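You operate a simulated robot arm through the tools that you are given. There is no shell and no other tool. Be economical: measure what you need, move in short steps, check, and stop when the job is done.

You are at the controls of a simulated robot arm. One attempt, no reset.

## Task
Cancel the washer's delay and start the dark wash now at 30.
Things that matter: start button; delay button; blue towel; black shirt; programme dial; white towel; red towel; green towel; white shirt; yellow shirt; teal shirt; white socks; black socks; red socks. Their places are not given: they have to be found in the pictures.

The check looks at the end state, three seconds after you hand in, the way a careful person would. Anything else that was tipped, shoved, dropped, spilled or broken makes it a failure.

## Robot
A 7-joint arm with a two-finger parallel gripper, fixed in place. Base frame: the origin is at the foot of the arm, x ahead of it, y to its left, z up. Units: mm, degrees, N and s.
With the tool pointing down near the work surface it reaches from about 100 to 420 mm from the base axis. Its first joint turns from -115.0 to 115.0 degrees. Payload 3.91 kg.
The tool frame sits at the grasp point between the pads (the TCP): z along the fingers, y along the line on which they close. The tips reach 30 mm beyond it. Largest opening 110 mm; finger width 20, thickness 10; the body of the gripper, 48 by 112 mm, starts 55 mm behind the TCP.
Orientation is that of the tool frame in the base frame, as [roll, pitch, yaw] about the fixed x, y, z axes, in that order (R = Rz(yaw) Ry(pitch) Rx(roll)). With the fingers straight down and closing along the base's y, the tool's x points along the base's -x, its y along +y and its z along -z.

## Interface
- The arm moves only by the tool apply_moves. Its arguments are lists of equal length, an entry for each row: "linear": the shift along the tool's x, y, z in mm, a list of three; "turn": the turn, a rotation vector about the tool's x, y, z in degrees, a list of three; "fingers": the closure in counts, from 0 (fully open) to 255 (shut). In form: {"linear": [[dx, dy, dz], ...], "turn": [[wx, wy, wz], ...], "fingers": [fingers, ...]}. A call has 1 to 12 rows; each row is the pose to reach, as a shift and turn from the pose commanded when the call began, along the tool's axes at that moment. Rows are played at 5 a second. More than 50 mm and 8.6 degrees between two rows, or a gripper value outside its range, and nothing of the call is played. A pose out of reach is approached as far as the arm can. The call stops where the force on the tool passes 40 N (or 10 N more than at its start, if that is more) or the arm is blocked; 0.2 s more then pass. Each finger travels about 153 mm/s and halts on what it meets, pressing with about 42 N; the grip force reading is that of the motor and also rises with nothing between the fingers. The clock runs only during rows and for 0.2 s after the last one: add rows that repeat a pose to give the fingers time. It gives the time, the measured TCP pose, the force on the tool (base axes), the opening and the grip force at its end, in the units of the frame above (readings bear some noise).
- Cameras (640 x 400 px; columns grow to the right, rows downward): "scene" is now at [184.2, 238.4, 1215.4]; the picture's right is [0.70, -0.72, -0.00], its down [-0.67, -0.65, -0.36] and it looks along [0.26, 0.25, -0.93] (base axes); focal length 214 px, centre (320, 200). "wrist" rides on the gripper at [-36, 0, -57] in the tool frame; the picture's right is [0.00, -1.00, 0.00], its down [0.97, 0.00, -0.24] and it looks along [0.24, 0.00, 0.97] (tool axes); focal length 218 px, centre (320, 200).
- snapshot(camera): a new picture of that camera. No time passes.
- slide_trunk(by): slides the trunk up (or, below 0, down) by that many mm; the arm and the scene camera ride with it, the base frame stays. It gives what a move gives, with no picture.
- turn_head(pan, tilt): turns the head with the scene camera to pan (to the left, within 80 degrees either way) and tilt (down, from -29 to 69), counted from straight ahead of the robot. It gives what a move gives.
- probe_pixels(camera, pixels): for up to 12 pixels [column, row] of the newest picture of that camera ("zoom" is the newest enlarged one), the place [x, y, z] in the base frame of the surface seen there, good to about 3 mm, but the place of the scene camera against the robot may be out by one fixed shift of up to 25 mm in any direction. No time passes.
- zoom(camera, box): a new picture of the part [left, top, right, bottom] of that camera's present view, enlarged. No time passes.
- job_done(): hands the job in; it is judged then, once.

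Go step by step. Measure first, check grasps and placings, and put right what went wrong. The budget is 80 turns and 54 pictures, counting those below and the enlarged ones. Unless the task says otherwise, let go and move clear before handing in, and close with one line.

The tools are called after ">>>" as a command line: name --argument value ..., lists and objects as JSON in quotes. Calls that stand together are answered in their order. apply_moves: Moves the arm, as the interface text tells. Its arguments: {"type":"object","properties":{"linear":{"type":"array","items":{"type":"array","items":{"type":"number"}}},"turn":{"type":"array","items":{"type":"array","items":{"type":"number"}}},"fingers":{"type":"array","items":{"type":"number"}}},"required":["linear","turn","fingers"]} The other tools are called the same way: slide_trunk (by) slides the trunk up or down; turn_head (pan, tilt) turns the head that bears the scene camera; snapshot (camera) takes a picture; probe_pixels (camera, pixels) gives the place of the surface under pixels of a picture; zoom (camera, box) takes an enlarged picture of a part of a camera's view; job_done () hands the job in.

At the start:

```text
time_s: 0.0
eef_pos: [663.4, 66.8, 943.3]
ee_rot: [-180.0, 0.0, 180.0]
wrist_force: [-0.6, -0.2, -1.7]
gripper_width: 109.9
finger_force: 0.1
trunk travel left (down, up): [-575.0, 415.0]
head pan, tilt: [44.1, 68.8]
```

scene: 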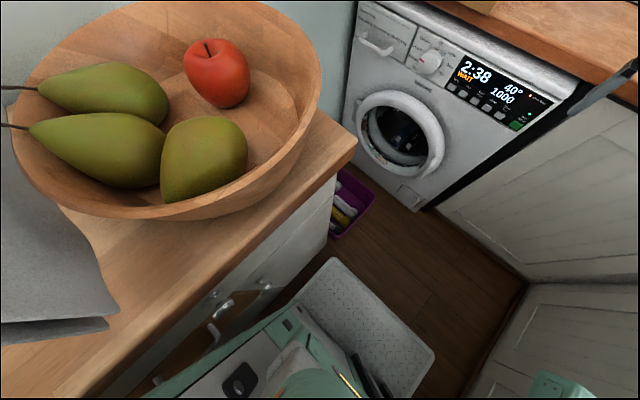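
wrist: 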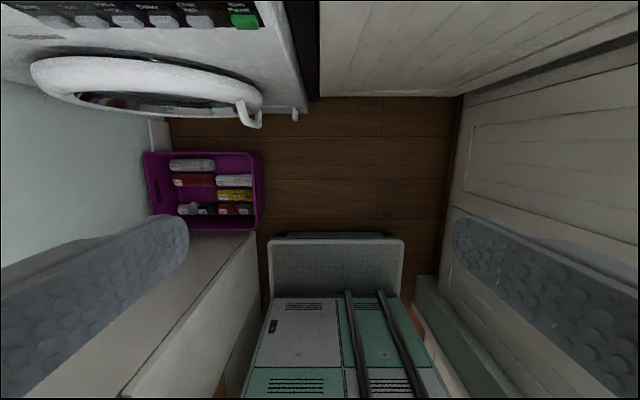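

The washer panel shows 2:38 WAIT, 40°, 1000 around (495,85), with the dial at (430,62). I'll zoom in on the panel and the drum first.

>>> zoom --camera "scene" --box '[400, 30, 580, 142]'

>>> zoom --camera "scene" --box '[310, 80, 470, 240]'

>>> zoom --camera "wrist" --box '[0, 0, 320, 240]'

```text
3.56 times, centred on (490, 86) of scene
```

zoom: 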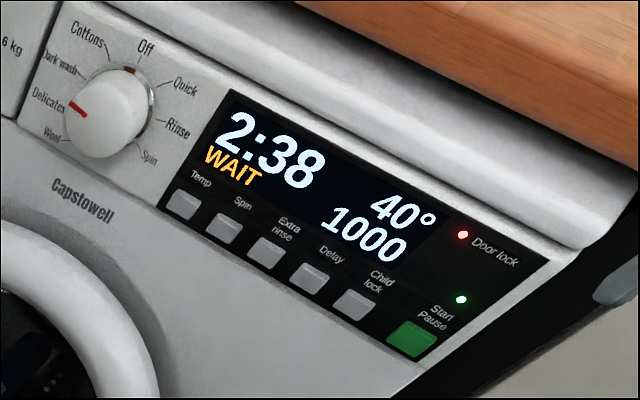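

```text
2.50 times, centred on (390, 160) of scene
```

zoom: 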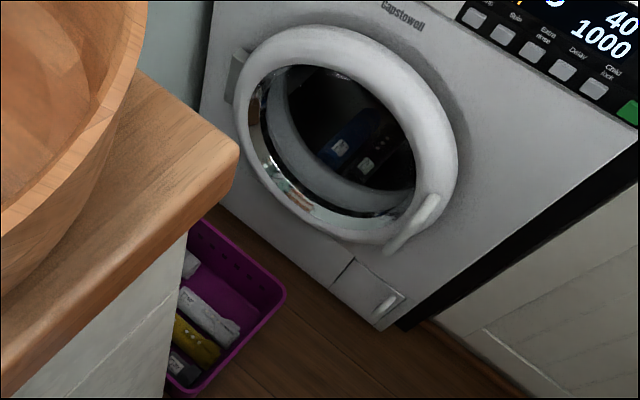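

```text
1.67 times, centred on (160, 120) of wrist
```

zoom: 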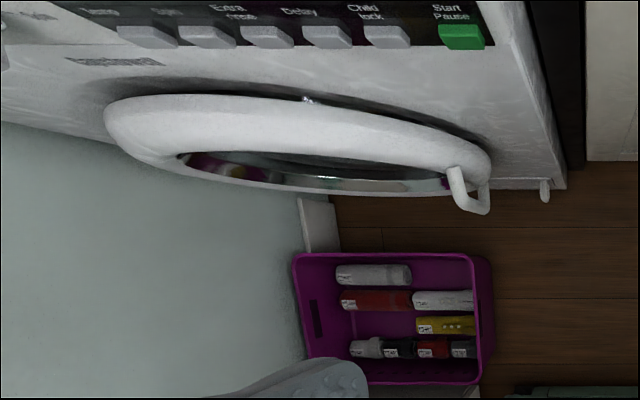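

The dial's red mark points left, near Delicates or Dark wash, and the drum holds something blue and something black. I need closer views of both.

>>> zoom --camera "scene" --box '[408, 36, 456, 66]'

>>> zoom --camera "scene" --box '[366, 92, 430, 162]'

>>> probe_pixels --camera "scene" --pixels '[[430, 62], [451, 87], [462, 93], [474, 100], [487, 107], [499, 114], [515, 126], [437, 90], [520, 132], [440, 120], [420, 40], [560, 85]]'

```text
13.33 times, centred on (432, 51) of scene
```

zoom: 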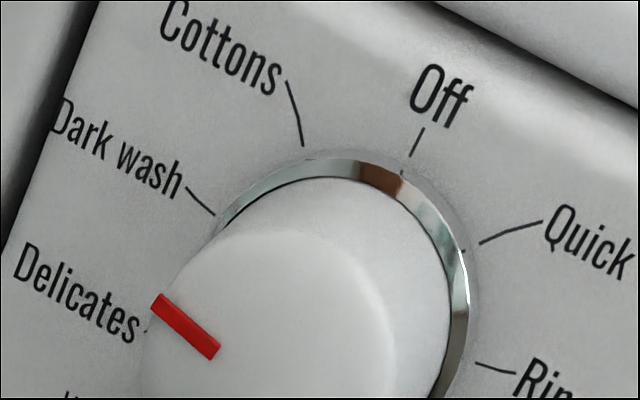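

```text
5.71 times, centred on (398, 127) of scene
```

zoom: 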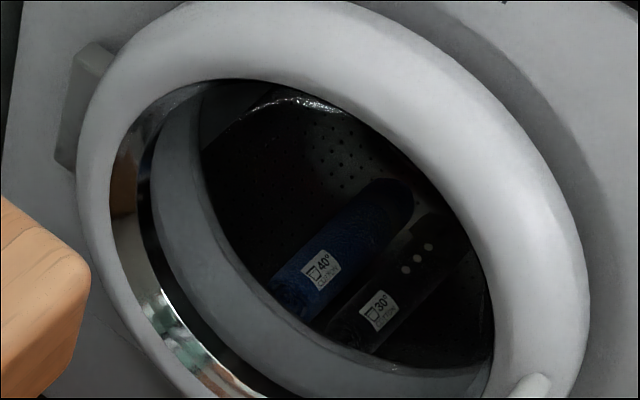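

```text
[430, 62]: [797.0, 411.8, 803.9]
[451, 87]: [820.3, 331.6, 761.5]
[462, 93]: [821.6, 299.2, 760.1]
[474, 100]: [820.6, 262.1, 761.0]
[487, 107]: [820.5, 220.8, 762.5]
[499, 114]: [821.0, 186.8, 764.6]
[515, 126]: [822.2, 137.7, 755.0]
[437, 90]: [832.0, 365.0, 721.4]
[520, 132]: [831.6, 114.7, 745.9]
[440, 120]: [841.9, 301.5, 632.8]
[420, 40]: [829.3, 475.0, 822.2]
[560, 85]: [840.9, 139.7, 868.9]
```

Mapping obstacles: the counter corner at (355,140), the bowl rim at (322,60), the worktop above the washer, and the cabinet on the right.

>>> probe_pixels --camera "scene" --pixels '[[355, 142], [321, 70], [250, 10], [250, 205], [100, 380], [520, 30], [600, 80], [480, 4], [560, 170], [420, 209], [620, 85], [560, 300]]'

>>> probe_pixels --camera "wrist" --pixels '[[245, 20], [200, 20], [160, 20], [115, 20], [75, 20], [245, 240], [150, 380], [320, 80], [450, 130], [160, 90], [200, 165], [335, 250]]'

```text
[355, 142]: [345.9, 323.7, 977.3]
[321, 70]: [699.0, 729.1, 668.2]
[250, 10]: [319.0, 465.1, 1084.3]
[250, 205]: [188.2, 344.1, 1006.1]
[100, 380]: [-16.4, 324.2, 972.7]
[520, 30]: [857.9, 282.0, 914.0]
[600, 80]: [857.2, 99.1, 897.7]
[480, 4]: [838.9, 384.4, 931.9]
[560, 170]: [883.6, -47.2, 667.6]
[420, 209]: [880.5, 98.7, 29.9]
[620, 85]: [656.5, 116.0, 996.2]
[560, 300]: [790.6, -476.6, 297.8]
```

```text
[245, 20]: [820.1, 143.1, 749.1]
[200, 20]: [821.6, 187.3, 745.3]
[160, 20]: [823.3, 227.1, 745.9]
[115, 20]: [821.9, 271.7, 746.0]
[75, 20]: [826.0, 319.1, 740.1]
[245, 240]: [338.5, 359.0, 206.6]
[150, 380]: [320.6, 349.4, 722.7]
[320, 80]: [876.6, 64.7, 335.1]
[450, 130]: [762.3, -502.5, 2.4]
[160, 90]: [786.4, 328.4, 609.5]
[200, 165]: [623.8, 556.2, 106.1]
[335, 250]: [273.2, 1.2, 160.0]
```

The space in front of the washer is free: the left counter ends near x=346, and the panel face is at x≈820. I'll turn the tool to point forward in place, backing off slightly.

>>> apply_moves --linear '[[5, 0, 0], [10, 0, 0], [15, 0, 0], [20, 0, 0], [25, 0, 0], [30, 0, 0], [35, 0, 0], [40, 0, 0], [45, 0, 0], [50, 0, 0], [55, 0, 0], [55, 0, 0]]' --turn '[[0, -8.2, 0], [0, -16.4, 0], [0, -24.6, 0], [0, -32.8, 0], [0, -41, 0], [0, -49.2, 0], [0, -57.4, 0], [0, -65.6, 0], [0, -73.8, 0], [0, -82, 0], [0, -90, 0], [0, -90, 0]]' --fingers '[0, 0, 0, 0, 0, 0, 0, 0, 0, 0, 0, 0]'

```text
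time_s: 2.0
eef_pos: [631.7, 52.5, 970.3]
ee_rot: [149.2, 65.7, 147.6]
wrist_force: [0.1, 0.4, 0.3]
gripper_width: 109.9
finger_force: 0.1
out of reach, approached as far as the arm can: row 9
trunk travel left (down, up): [-575.0, 415.0]
head pan, tilt: [44.1, 68.8]
stopped in row 9: the arm was blocked; the commanded pose is now the measured one
```

The turn stopped at about 66° because the arm was blocked. I'll look at the arm's shape from the head.

>>> turn_head --pan 10 --tilt 60

>>> snapshot --camera "scene"

>>> snapshot --camera "wrist"

```text
time_s: 3.0
eef_pos: [632.0, 55.8, 971.3]
ee_rot: [148.0, 65.3, 146.7]
wrist_force: [0.9, 0.6, 0.0]
gripper_width: 110.2
finger_force: 0.1
trunk travel left (down, up): [-575.0, 415.0]
head pan, tilt: [10.0, 60.0]
```

```text
46 pictures are left
```

scene: 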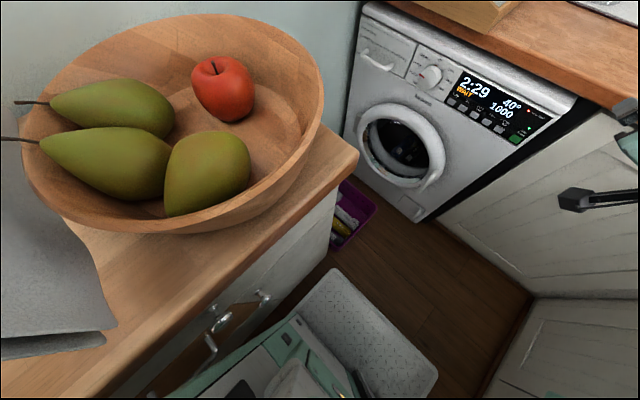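

```text
45 pictures are left
```

wrist: 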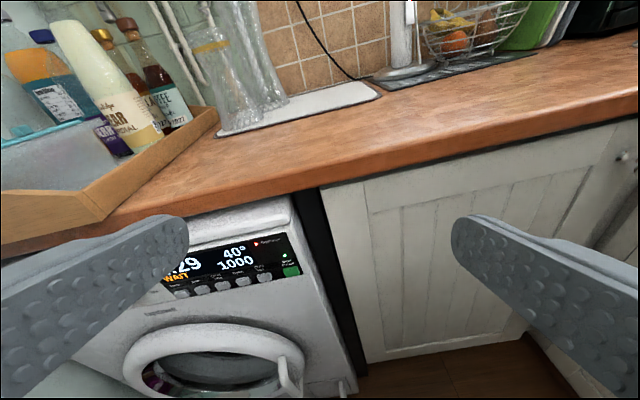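

The wrist camera now sees the panel, with the timer down to 2:29, so the delay counts down as the clock runs. I'll move forward, left and down while levelling the tool toward the washer.

>>> apply_moves --linear '[[24, 24, 19.5], [48, 48, 39], [72, 72, 58.5], [96, 96, 78], [120, 120, 97.5], [144.5, 143.4, 117.1]]' --turn '[[-0.2, -3.4, -2.2], [-0.4, -6.9, -4.4], [-0.6, -10.4, -6.6], [-0.8, -13.8, -8.8], [-1.0, -17.3, -11], [-1.27, -20.8, -13.3]]' --fingers '[0, 0, 0, 0, 0, 0]'

>>> snapshot --camera "wrist"

```text
time_s: 3.7
eef_pos: [667.3, 116.2, 958.8]
ee_rot: [125.2, 67.3, 123.3]
wrist_force: [-0.3, 1.7, 0.1]
gripper_width: 110.1
finger_force: 0.2
trunk travel left (down, up): [-575.0, 415.0]
head pan, tilt: [10.0, 60.0]
stopped in row 3: the arm was blocked; the commanded pose is now the measured one
```

```text
44 pictures are left
```

wrist: 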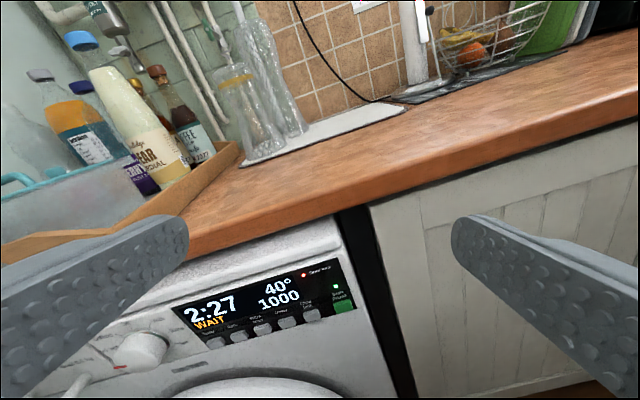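

No contact force, so this looks like a joint limit rather than an obstacle. Lowering the trunk brings the tool down to panel height without changing the wrist.

>>> slide_trunk --by -170

>>> snapshot --camera "wrist"

```text
time_s: 5.6
eef_pos: [666.9, 116.5, 788.9]
ee_rot: [125.4, 67.3, 123.5]
wrist_force: [0.1, 0.7, -0.8]
gripper_width: 109.9
finger_force: 0.0
trunk travel left (down, up): [-405.0, 585.0]
head pan, tilt: [10.0, 60.0]
```

```text
43 pictures are left
```

wrist: 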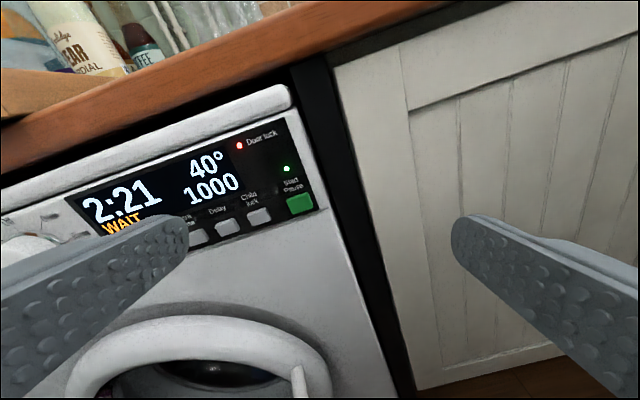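

The tool now points forward, about 13° down and rolled 19°, which is close to what I need. I'll move left in front of the Delay button with the fingers closing and the tool levelling.

>>> apply_moves --linear '[[5, 35, 0], [10, 70, 0], [19.6, 105, 0], [19.6, 105, 0]]' --turn '[[-0.5, -3.2, -4.7], [-1, -6.4, -9.4], [-1.5, -9.6, -14], [-1.9, -12.8, -18.7]]' --fingers '[128, 255, 255, 255]'

>>> snapshot --camera "wrist"

```text
time_s: 6.5
eef_pos: [716.6, 149.9, 806.7]
ee_rot: [120.8, 84.9, 111.8]
wrist_force: [-1.3, 0.2, -0.5]
gripper_width: 0.0
finger_force: 37.8
trunk travel left (down, up): [-405.0, 585.0]
head pan, tilt: [10.0, 60.0]
stopped in row 4: the arm was blocked; the commanded pose is now the measured one
```

```text
42 pictures are left
```

wrist: 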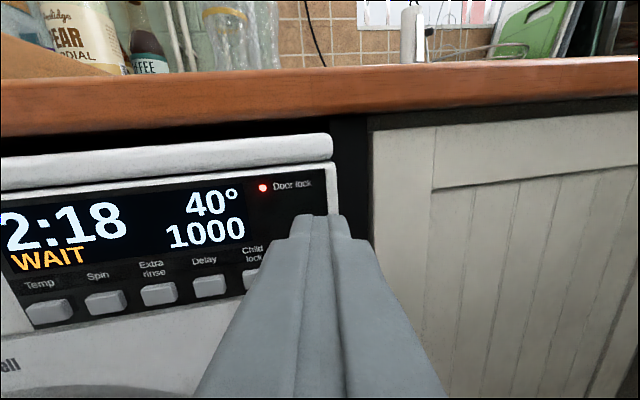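

The tool is nearly horizontal now, yawed about 9° right. I'll probe the buttons with the wrist camera for exact places.

>>> probe_pixels --camera "wrist" --pixels '[[50, 312], [106, 302], [158, 295], [209, 286], [250, 280], [130, 240], [210, 330], [320, 185]]'

>>> snapshot --camera "scene"

```text
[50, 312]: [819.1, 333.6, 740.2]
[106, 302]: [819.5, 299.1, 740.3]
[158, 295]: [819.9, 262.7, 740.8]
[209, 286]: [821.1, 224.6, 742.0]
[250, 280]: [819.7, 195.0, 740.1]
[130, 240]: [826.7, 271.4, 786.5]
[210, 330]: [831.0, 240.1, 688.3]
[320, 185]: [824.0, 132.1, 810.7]
```

```text
41 pictures are left
```

scene: 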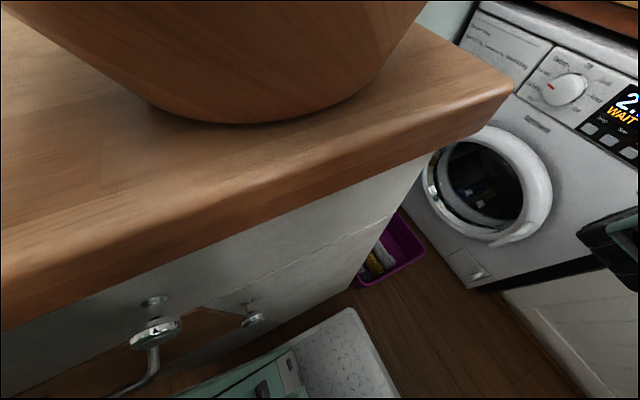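

Delay button is at about (820, 225, 742). I'll move left and down to stand in front of it, keeping this orientation.

>>> apply_moves --linear '[[17, 20, 5], [34, 40, 10], [51, 60, 15], [68.6, 80.4, 20], [68.6, 80.4, 20]]' --turn '[[0, 0, 0], [0, 0, 0], [0, 0, 0], [0, 0, 0], [0, 0, 0]]' --fingers '[255, 255, 255, 255, 255]'

>>> snapshot --camera "wrist"

```text
time_s: 7.7
eef_pos: [743.7, 236.5, 741.7]
ee_rot: [123.9, 85.2, 115.5]
wrist_force: [-0.6, 0.5, -0.8]
gripper_width: 0.1
finger_force: 37.5
trunk travel left (down, up): [-405.0, 585.0]
head pan, tilt: [10.0, 60.0]
```

```text
40 pictures are left
```

wrist: 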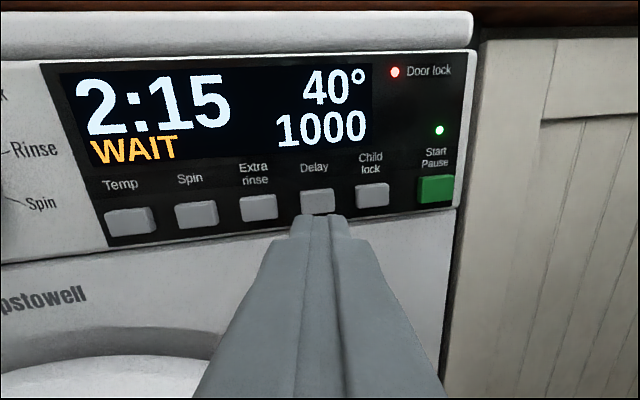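

The fingertip lines up just below the Delay button at (318,205). I'll push forward and come back.

>>> apply_moves --linear '[[-2, 0, 35], [-2, 0, 45], [-2, 0, 49], [-2, 0, 52], [-2, 0, 40], [-2, 0, 25]]' --turn '[[0, 0, 0], [0, 0, 0], [0, 0, 0], [0, 0, 0], [0, 0, 0], [0, 0, 0]]' --fingers '[255, 255, 255, 255, 255, 255]'

>>> snapshot --camera "wrist"

```text
time_s: 9.1
eef_pos: [767.3, 232.0, 742.8]
ee_rot: [123.9, 85.2, 115.5]
wrist_force: [-0.1, 0.5, -0.6]
gripper_width: 0.0
finger_force: 38.0
trunk travel left (down, up): [-405.0, 585.0]
head pan, tilt: [10.0, 60.0]
```

```text
39 pictures are left
```

wrist: 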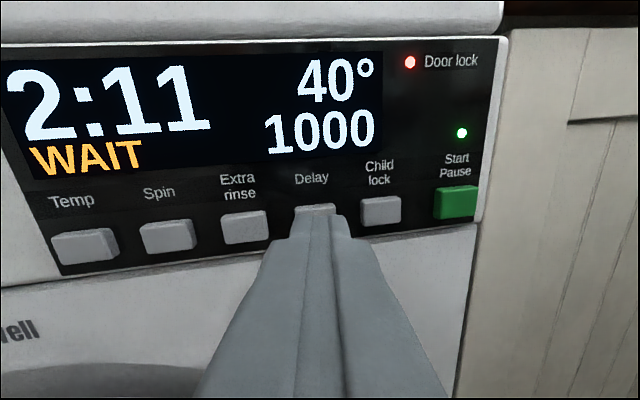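

The display is unchanged (2:11 WAIT), so the press may have been too shallow. I'll press deeper and end while still in contact to read the force.

>>> apply_moves --linear '[[0, 0, 22], [0, 0, 27], [0, 0, 30], [0, 0, 33], [0, 0, 33]]' --turn '[[0, 0, 0], [0, 0, 0], [0, 0, 0], [0, 0, 0], [0, 0, 0]]' --fingers '[255, 255, 255, 255, 255]'

>>> snapshot --camera "wrist"

```text
time_s: 10.1
eef_pos: [795.1, 229.2, 740.3]
ee_rot: [123.5, 85.2, 115.1]
wrist_force: [-23.7, -4.9, 8.6]
gripper_width: 0.0
finger_force: 37.8
trunk travel left (down, up): [-405.0, 585.0]
head pan, tilt: [10.0, 60.0]
stopped in row 4: the force on the tool passed its limit (the readings are from after the stop); the commanded pose is now the measured one
```

```text
38 pictures are left
```

wrist: 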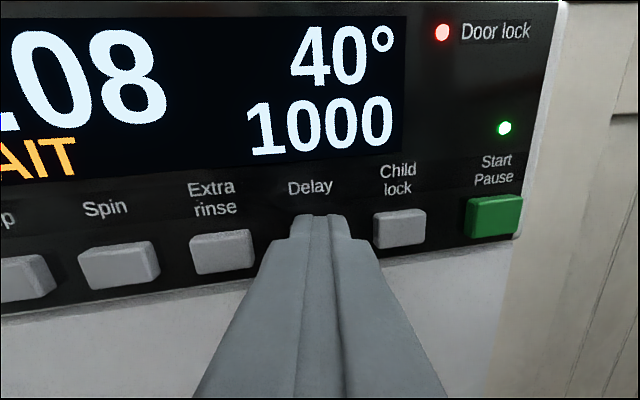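

The button bottomed out at over 30 N with the delay still running. I'll back off and see whether it acts on release.

>>> apply_moves --linear '[[0, 0, -15], [0, 0, -30]]' --turn '[[0, 0, 0], [0, 0, 0]]' --fingers '[255, 255]'

>>> snapshot --camera "wrist"

>>> probe_pixels --camera "wrist" --pixels '[[458, 200], [380, 208], [83, 245], [60, 245]]'

```text
time_s: 10.7
eef_pos: [766.6, 233.0, 741.4]
ee_rot: [124.9, 85.2, 116.6]
wrist_force: [-0.5, 0.0, -1.8]
gripper_width: 0.1
finger_force: 37.6
trunk travel left (down, up): [-405.0, 585.0]
head pan, tilt: [10.0, 60.0]
```

```text
37 pictures are left
```

wrist: 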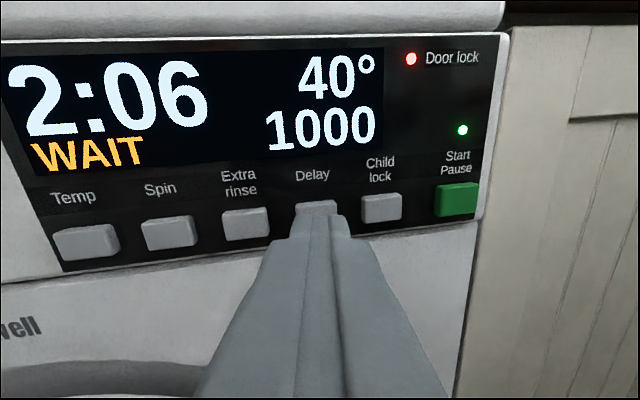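

```text
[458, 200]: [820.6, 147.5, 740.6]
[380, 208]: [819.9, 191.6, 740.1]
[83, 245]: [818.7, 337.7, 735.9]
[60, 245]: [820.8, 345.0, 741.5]
```

Still WAIT, so the delay seems protected while the programme is armed. Start/Pause is at (821, 147, 741); I'll shift right and press it to pause.

>>> apply_moves --linear '[[-3, -39, 0], [-6, -78, 0], [-6, -78, 20], [-6, -78, 34], [-6, -78, 40], [-6, -78, 43], [-6, -78, 25], [-6, -78, 5]]' --turn '[[0, 0, 0], [0, 0, 0], [0, 0, 0], [0, 0, 0], [0, 0, 0], [0, 0, 0], [0, 0, 0], [0, 0, 0]]' --fingers '[255, 255, 255, 255, 255, 255, 255, 255]'

>>> snapshot --camera "wrist"

```text
time_s: 12.5
eef_pos: [760.5, 154.0, 742.2]
ee_rot: [124.5, 85.1, 116.0]
wrist_force: [0.4, -0.9, 0.5]
gripper_width: 0.1
finger_force: 37.5
trunk travel left (down, up): [-405.0, 585.0]
head pan, tilt: [10.0, 60.0]
```

```text
36 pictures are left
```

wrist: 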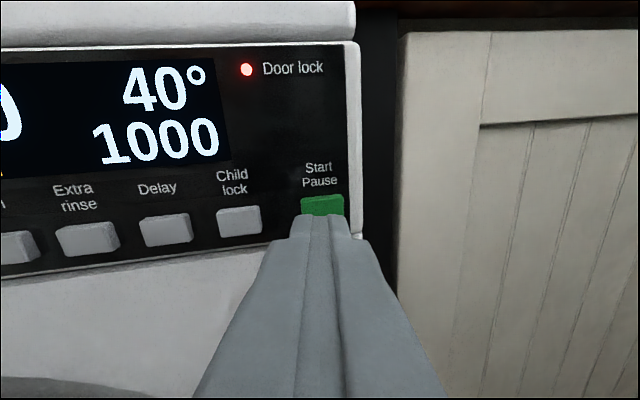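

The green start light is off, so it paused. I'll go back left to the Delay button and read the display.

>>> apply_moves --linear '[[3, 39, -5], [6, 78, -9], [6, 78, -9]]' --turn '[[0, 0, 0], [0, 0, 0], [0, 0, 0]]' --fingers '[255, 255, 255]'

>>> snapshot --camera "wrist"

```text
time_s: 13.3
eef_pos: [763.2, 232.7, 741.9]
ee_rot: [125.1, 85.1, 116.7]
wrist_force: [-0.3, 0.2, 0.2]
gripper_width: 0.0
finger_force: 37.7
trunk travel left (down, up): [-405.0, 585.0]
head pan, tilt: [10.0, 60.0]
```

```text
35 pictures are left
```

wrist: 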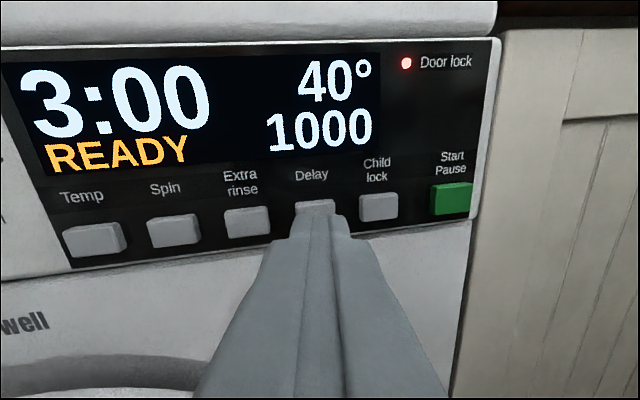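

Display: 3:00 READY, 40°, 1000. Now one press of Delay.

>>> apply_moves --linear '[[0, 0, 20], [0, 0, 30], [0, 0, 35], [0, 0, 37], [0, 0, 20], [0, 0, 0]]' --turn '[[0, 0, 0], [0, 0, 0], [0, 0, 0], [0, 0, 0], [0, 0, 0], [0, 0, 0]]' --fingers '[255, 255, 255, 255, 255, 255]'

>>> snapshot --camera "wrist"

```text
time_s: 14.2
eef_pos: [795.3, 229.1, 739.6]
ee_rot: [124.8, 85.2, 116.5]
wrist_force: [-22.5, -6.2, 7.8]
gripper_width: 0.0
finger_force: 37.9
trunk travel left (down, up): [-405.0, 585.0]
head pan, tilt: [10.0, 60.0]
stopped in row 4: the force on the tool passed its limit (the readings are from after the stop); the commanded pose is now the measured one
```

```text
34 pictures are left
```

wrist: 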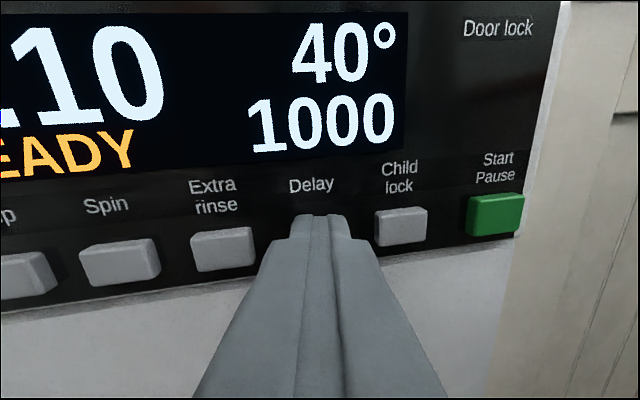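

Delay press cleared it: the display now ends in ":10" and the door lock light is off. I'll back off and move left and up to look at the dial.

>>> apply_moves --linear '[[0, 0, -40], [-10, 35, -65], [-20, 70, -85], [-32, 110, -105], [-43.5, 150, -120], [-43.5, 150, -120]]' --turn '[[0, 0, 0], [0, 0, 0], [0, 0, 0], [0, 0, 0], [0, 0, 0], [0, 0, 0]]' --fingers '[255, 200, 150, 100, 100, 100]'

>>> snapshot --camera "wrist"

```text
time_s: 15.7
eef_pos: [700.7, 392.5, 798.4]
ee_rot: [126.4, 85.1, 118.0]
wrist_force: [-0.5, -0.3, 0.7]
gripper_width: 67.0
finger_force: 0.1
trunk travel left (down, up): [-405.0, 585.0]
head pan, tilt: [10.0, 60.0]
```

```text
33 pictures are left
```

wrist: 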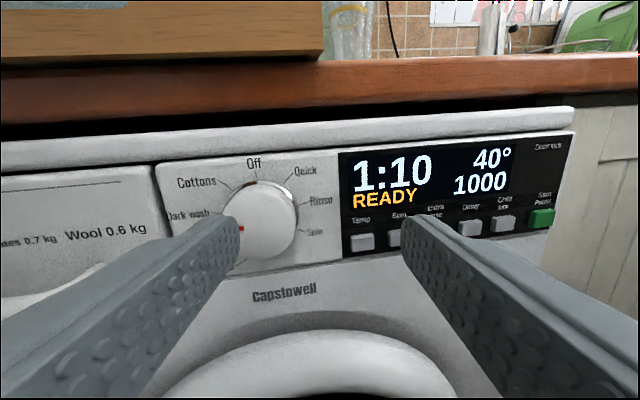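

1:10 READY, so the delay is cancelled. I'll zoom on the dial near (265,220).

>>> zoom --camera "wrist" --box '[150, 140, 350, 280]'

>>> probe_pixels --camera "wrist" --pixels '[[262, 222], [240, 230], [290, 215], [260, 190], [270, 252], [300, 250], [255, 172]]'

```text
2.86 times, centred on (250, 210) of wrist
```

zoom: 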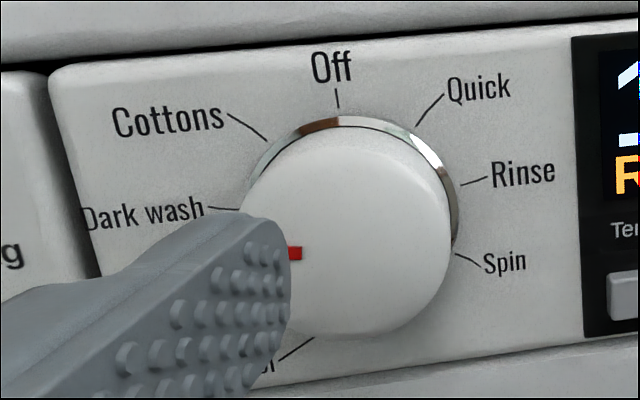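

```text
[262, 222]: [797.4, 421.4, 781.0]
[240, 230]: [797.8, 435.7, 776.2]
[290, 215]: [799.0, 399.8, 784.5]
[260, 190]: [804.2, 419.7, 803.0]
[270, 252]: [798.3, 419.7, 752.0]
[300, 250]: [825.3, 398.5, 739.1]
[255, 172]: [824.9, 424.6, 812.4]
```

The dial face centre is at about (797, 421, 778). I'll open the fingers, align the tool with the dial axis, and get a clear frontal look.

>>> apply_moves --linear '[[7, 10.6, 5], [14, 21.2, 15], [20.7, 31.8, 25], [20.7, 31.8, 25]]' --turn '[[-2.8, -0.9, -1.4], [-5.6, -1.7, -2.7], [-8.4, -2.6, -4.1], [-8.4, -2.6, -4.1]]' --fingers '[50, 0, 0, 0]'

>>> zoom --camera "wrist" --box '[180, 100, 440, 290]'

>>> probe_pixels --camera "zoom" --pixels '[[320, 200], [320, 250], [300, 230], [320, 140]]'

```text
time_s: 16.6
eef_pos: [729.0, 420.5, 779.3]
ee_rot: [38.0, 89.9, 38.4]
wrist_force: [-0.5, -0.1, 0.0]
gripper_width: 109.9
finger_force: 0.0
trunk travel left (down, up): [-405.0, 585.0]
head pan, tilt: [10.0, 60.0]
```

```text
2.11 times, centred on (310, 195) of wrist
```

zoom: 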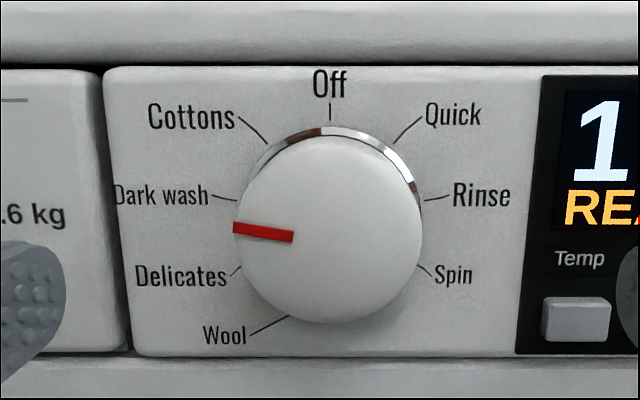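

```text
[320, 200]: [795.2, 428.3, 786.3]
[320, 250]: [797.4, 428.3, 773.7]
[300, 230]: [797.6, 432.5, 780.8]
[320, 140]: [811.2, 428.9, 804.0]
```

Seen straight on, the red mark is about 10° above horizontal left. That matches the Dark wash tick, so the dial is already right and I'll leave it. What's wrong is the temperature, 40 instead of 30. I'll close the fingers, move to Temp at about (820, 335, 741) and press once.

>>> apply_moves --linear '[[0, 0, -5], [0, 0, -5], [12, -28, 0], [25, -57, 10], [38, -85.5, 25], [38, -85.5, 25]]' --turn '[[0, 0, 0], [0, 0, 0], [0, 0, 0], [0, 0, 0], [0, 0, 0], [0, 0, 0]]' --fingers '[128, 255, 255, 255, 255, 255]'

>>> snapshot --camera "wrist"

```text
time_s: 18.1
eef_pos: [754.6, 335.3, 741.1]
ee_rot: [83.9, 89.9, 84.0]
wrist_force: [0.2, 0.2, -0.5]
gripper_width: 0.1
finger_force: 37.4
trunk travel left (down, up): [-405.0, 585.0]
head pan, tilt: [10.0, 60.0]
```

```text
30 pictures are left
```

wrist: 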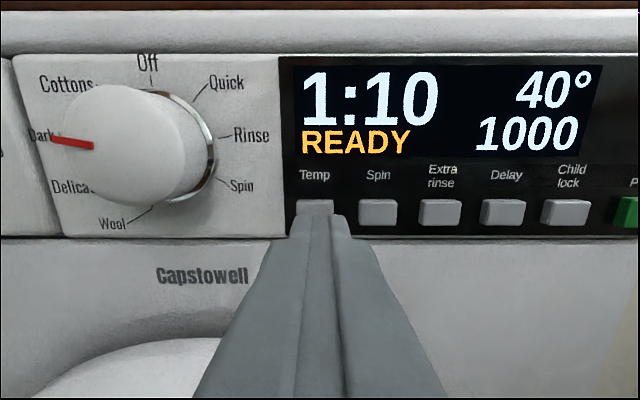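

Aligned under Temp. One press.

>>> apply_moves --linear '[[0, 0, 25], [0, 0, 35], [0, 0, 39], [0, 0, 41], [0, 0, 25], [0, 0, 5], [0, 0, 0]]' --turn '[[0, 0, 0], [0, 0, 0], [0, 0, 0], [0, 0, 0], [0, 0, 0], [0, 0, 0], [0, 0, 0]]' --fingers '[255, 255, 255, 255, 255, 255, 255]'

>>> snapshot --camera "wrist"

```text
time_s: 19.6
eef_pos: [754.5, 334.4, 740.8]
ee_rot: [-90.4, 89.9, -90.4]
wrist_force: [0.3, 0.2, 0.1]
gripper_width: 0.2
finger_force: 37.6
trunk travel left (down, up): [-405.0, 585.0]
head pan, tilt: [10.0, 60.0]
```

```text
29 pictures are left
```

wrist: 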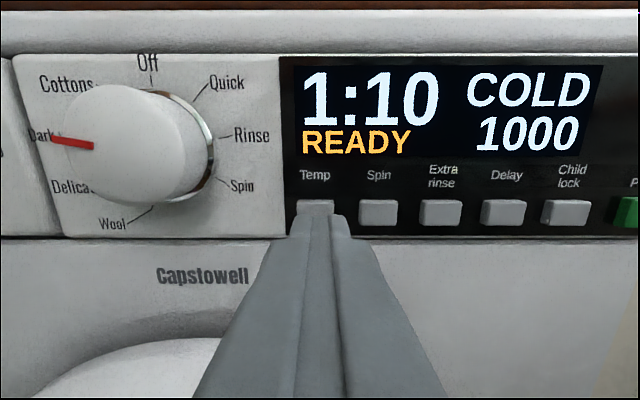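

40 → COLD, and the press registers. Pressing again.

>>> apply_moves --linear '[[0, 0, 25], [0, 0, 35], [0, 0, 39], [0, 0, 41], [0, 0, 25], [0, 0, 5], [0, 0, 0]]' --turn '[[0, 0, 0], [0, 0, 0], [0, 0, 0], [0, 0, 0], [0, 0, 0], [0, 0, 0], [0, 0, 0]]' --fingers '[255, 255, 255, 255, 255, 255, 255]'

>>> snapshot --camera "wrist"

```text
time_s: 21.2
eef_pos: [754.8, 335.1, 741.7]
ee_rot: [-96.6, 90.0, -96.5]
wrist_force: [-0.1, -0.6, 0.6]
gripper_width: 0.1
finger_force: 38.0
trunk travel left (down, up): [-405.0, 585.0]
head pan, tilt: [10.0, 60.0]
```

```text
28 pictures are left
```

wrist: 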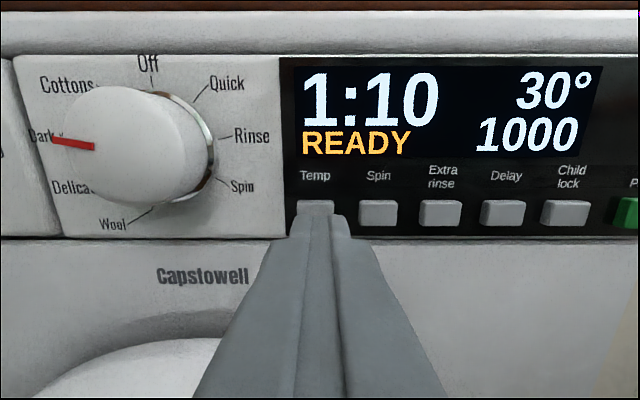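

Temperature is now 30° with READY. Before starting I'll back off and down to check through the door glass that the load is only dark items.

>>> apply_moves --linear '[[0, 0, -40], [20, -8, -80], [50, -16, -100], [80, -25, -110], [110, -35, -110], [110, -35, -110]]' --turn '[[0, 0, 0], [0, 0, 0], [0, 0, 0], [0, 0, 0], [0, 0, 0], [0, 0, 0]]' --fingers '[255, 255, 255, 255, 255, 255]'

>>> snapshot --camera "wrist"

```text
time_s: 22.6
eef_pos: [644.8, 300.5, 631.0]
ee_rot: [56.1, 89.9, 56.4]
wrist_force: [0.5, 0.3, 0.4]
gripper_width: 0.3
finger_force: 37.9
trunk travel left (down, up): [-405.0, 585.0]
head pan, tilt: [10.0, 60.0]
```

```text
27 pictures are left
```

wrist: 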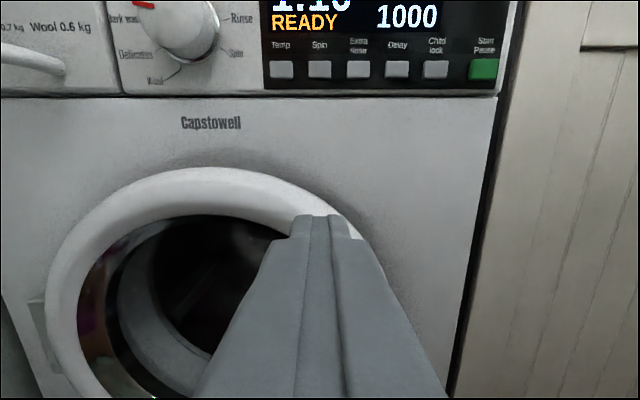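

The fingers block the glass. I'll open them and drop a bit more to look through.

>>> apply_moves --linear '[[25, 15, -5], [50, 30, -10], [50, 30, -10]]' --turn '[[0, 0, 0], [0, 0, 0], [0, 0, 0]]' --fingers '[100, 0, 0]'

>>> zoom --camera "wrist" --box '[160, 100, 480, 380]'

```text
time_s: 23.4
eef_pos: [633.3, 331.2, 580.1]
ee_rot: [63.0, 89.9, 63.2]
wrist_force: [0.5, 0.1, -0.2]
gripper_width: 110.3
finger_force: 0.1
trunk travel left (down, up): [-405.0, 585.0]
head pan, tilt: [10.0, 60.0]
```

```text
1.43 times, centred on (320, 240) of wrist
```

zoom: 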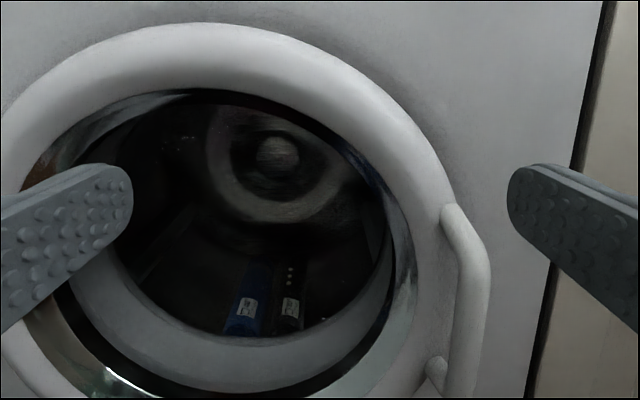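

Only the blue towel and black shirt are in the drum, both dark. I'll go to Start/Pause.

>>> apply_moves --linear '[[-27, -31, 0], [-54, -62, 5], [-81, -93, 30], [-108, -124, 60], [-135, -155, 90], [-161, -185, 120], [-161, -185, 120]]' --turn '[[0, 0, 0], [0, 0, 0], [0, 0, 0], [0, 0, 0], [0, 0, 0], [0, 0, 0], [0, 0, 0]]' --fingers '[128, 255, 255, 255, 255, 255, 255]'

>>> snapshot --camera "wrist"

```text
refused: row 4 steps farther than a row can; nothing moved
```

```text
25 pictures are left
```

wrist: 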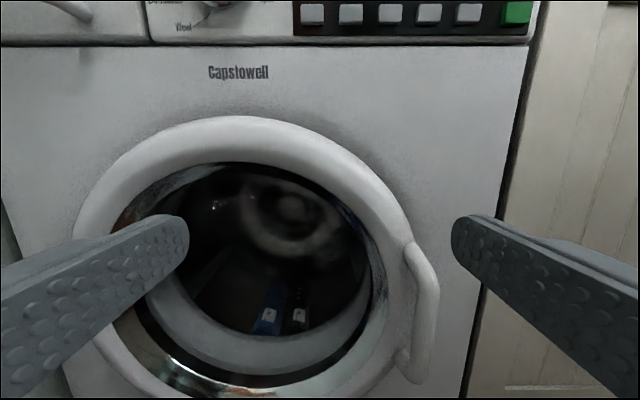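

One row's step was slightly too long, so nothing moved. I'll resend it with smaller steps.

>>> apply_moves --linear '[[-27, -31, 0], [-54, -62, 5], [-81, -93, 25], [-108, -124, 50], [-135, -155, 75], [-161, -185, 100], [-161, -185, 120], [-161, -185, 120]]' --turn '[[0, 0, 0], [0, 0, 0], [0, 0, 0], [0, 0, 0], [0, 0, 0], [0, 0, 0], [0, 0, 0], [0, 0, 0]]' --fingers '[128, 255, 255, 255, 255, 255, 255, 255]'

>>> snapshot --camera "wrist"

```text
time_s: 25.2
eef_pos: [756.7, 143.7, 742.4]
ee_rot: [-99.8, 90.0, -99.7]
wrist_force: [0.2, -0.1, -0.4]
gripper_width: 0.0
finger_force: 37.8
trunk travel left (down, up): [-405.0, 585.0]
head pan, tilt: [10.0, 60.0]
```

```text
24 pictures are left
```

wrist: 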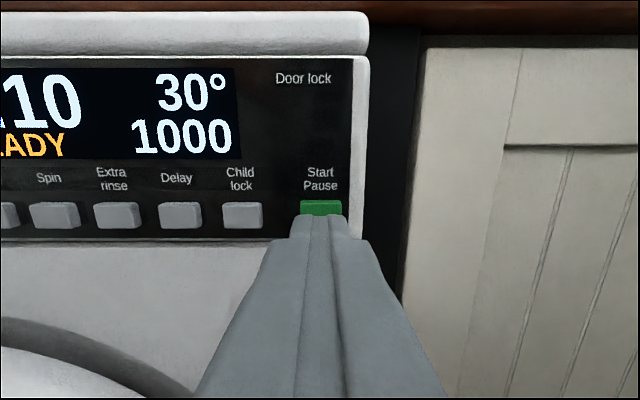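

Aligned on the green Start button at (320,208). Press once and back off.

>>> apply_moves --linear '[[0, 0, 23], [0, 0, 33], [0, 0, 37], [0, 0, 39], [0, 0, 23], [0, 0, 0], [0, 0, -40], [0, 40, -60], [0, 60, -80]]' --turn '[[0, 0, 0], [0, 0, 0], [0, 0, 0], [0, 0, 0], [0, 0, 0], [0, 0, 0], [0, 0, 0], [0, 0, 0], [0, 0, 0]]' --fingers '[255, 255, 255, 255, 255, 255, 255, 255, 255]'

>>> snapshot --camera "wrist"

```text
time_s: 27.2
eef_pos: [675.6, 203.1, 740.3]
ee_rot: [-41.5, 90.0, -41.4]
wrist_force: [0.4, -0.5, -0.3]
gripper_width: 0.0
finger_force: 38.0
trunk travel left (down, up): [-405.0, 585.0]
head pan, tilt: [10.0, 60.0]
```

```text
23 pictures are left
```

wrist: 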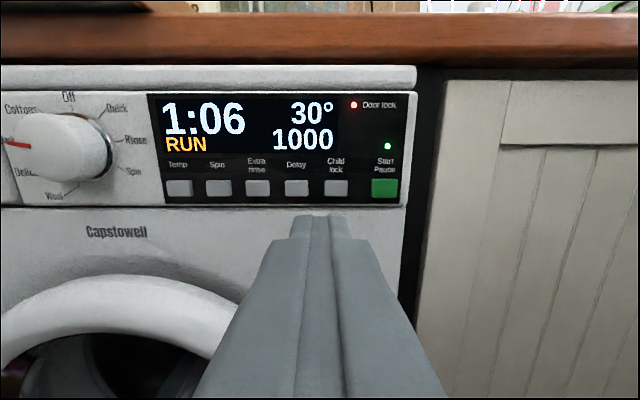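

The display reads 1:06 RUN at 30°, with the door locked, the start light on, the dial on Dark wash and the gripper clear of the machine. Handing in.

>>> job_done

```text
The job is handed in.
```

The delay is cancelled and the dark wash is running at 30°; only the blue towel and black shirt were visible in the drum.
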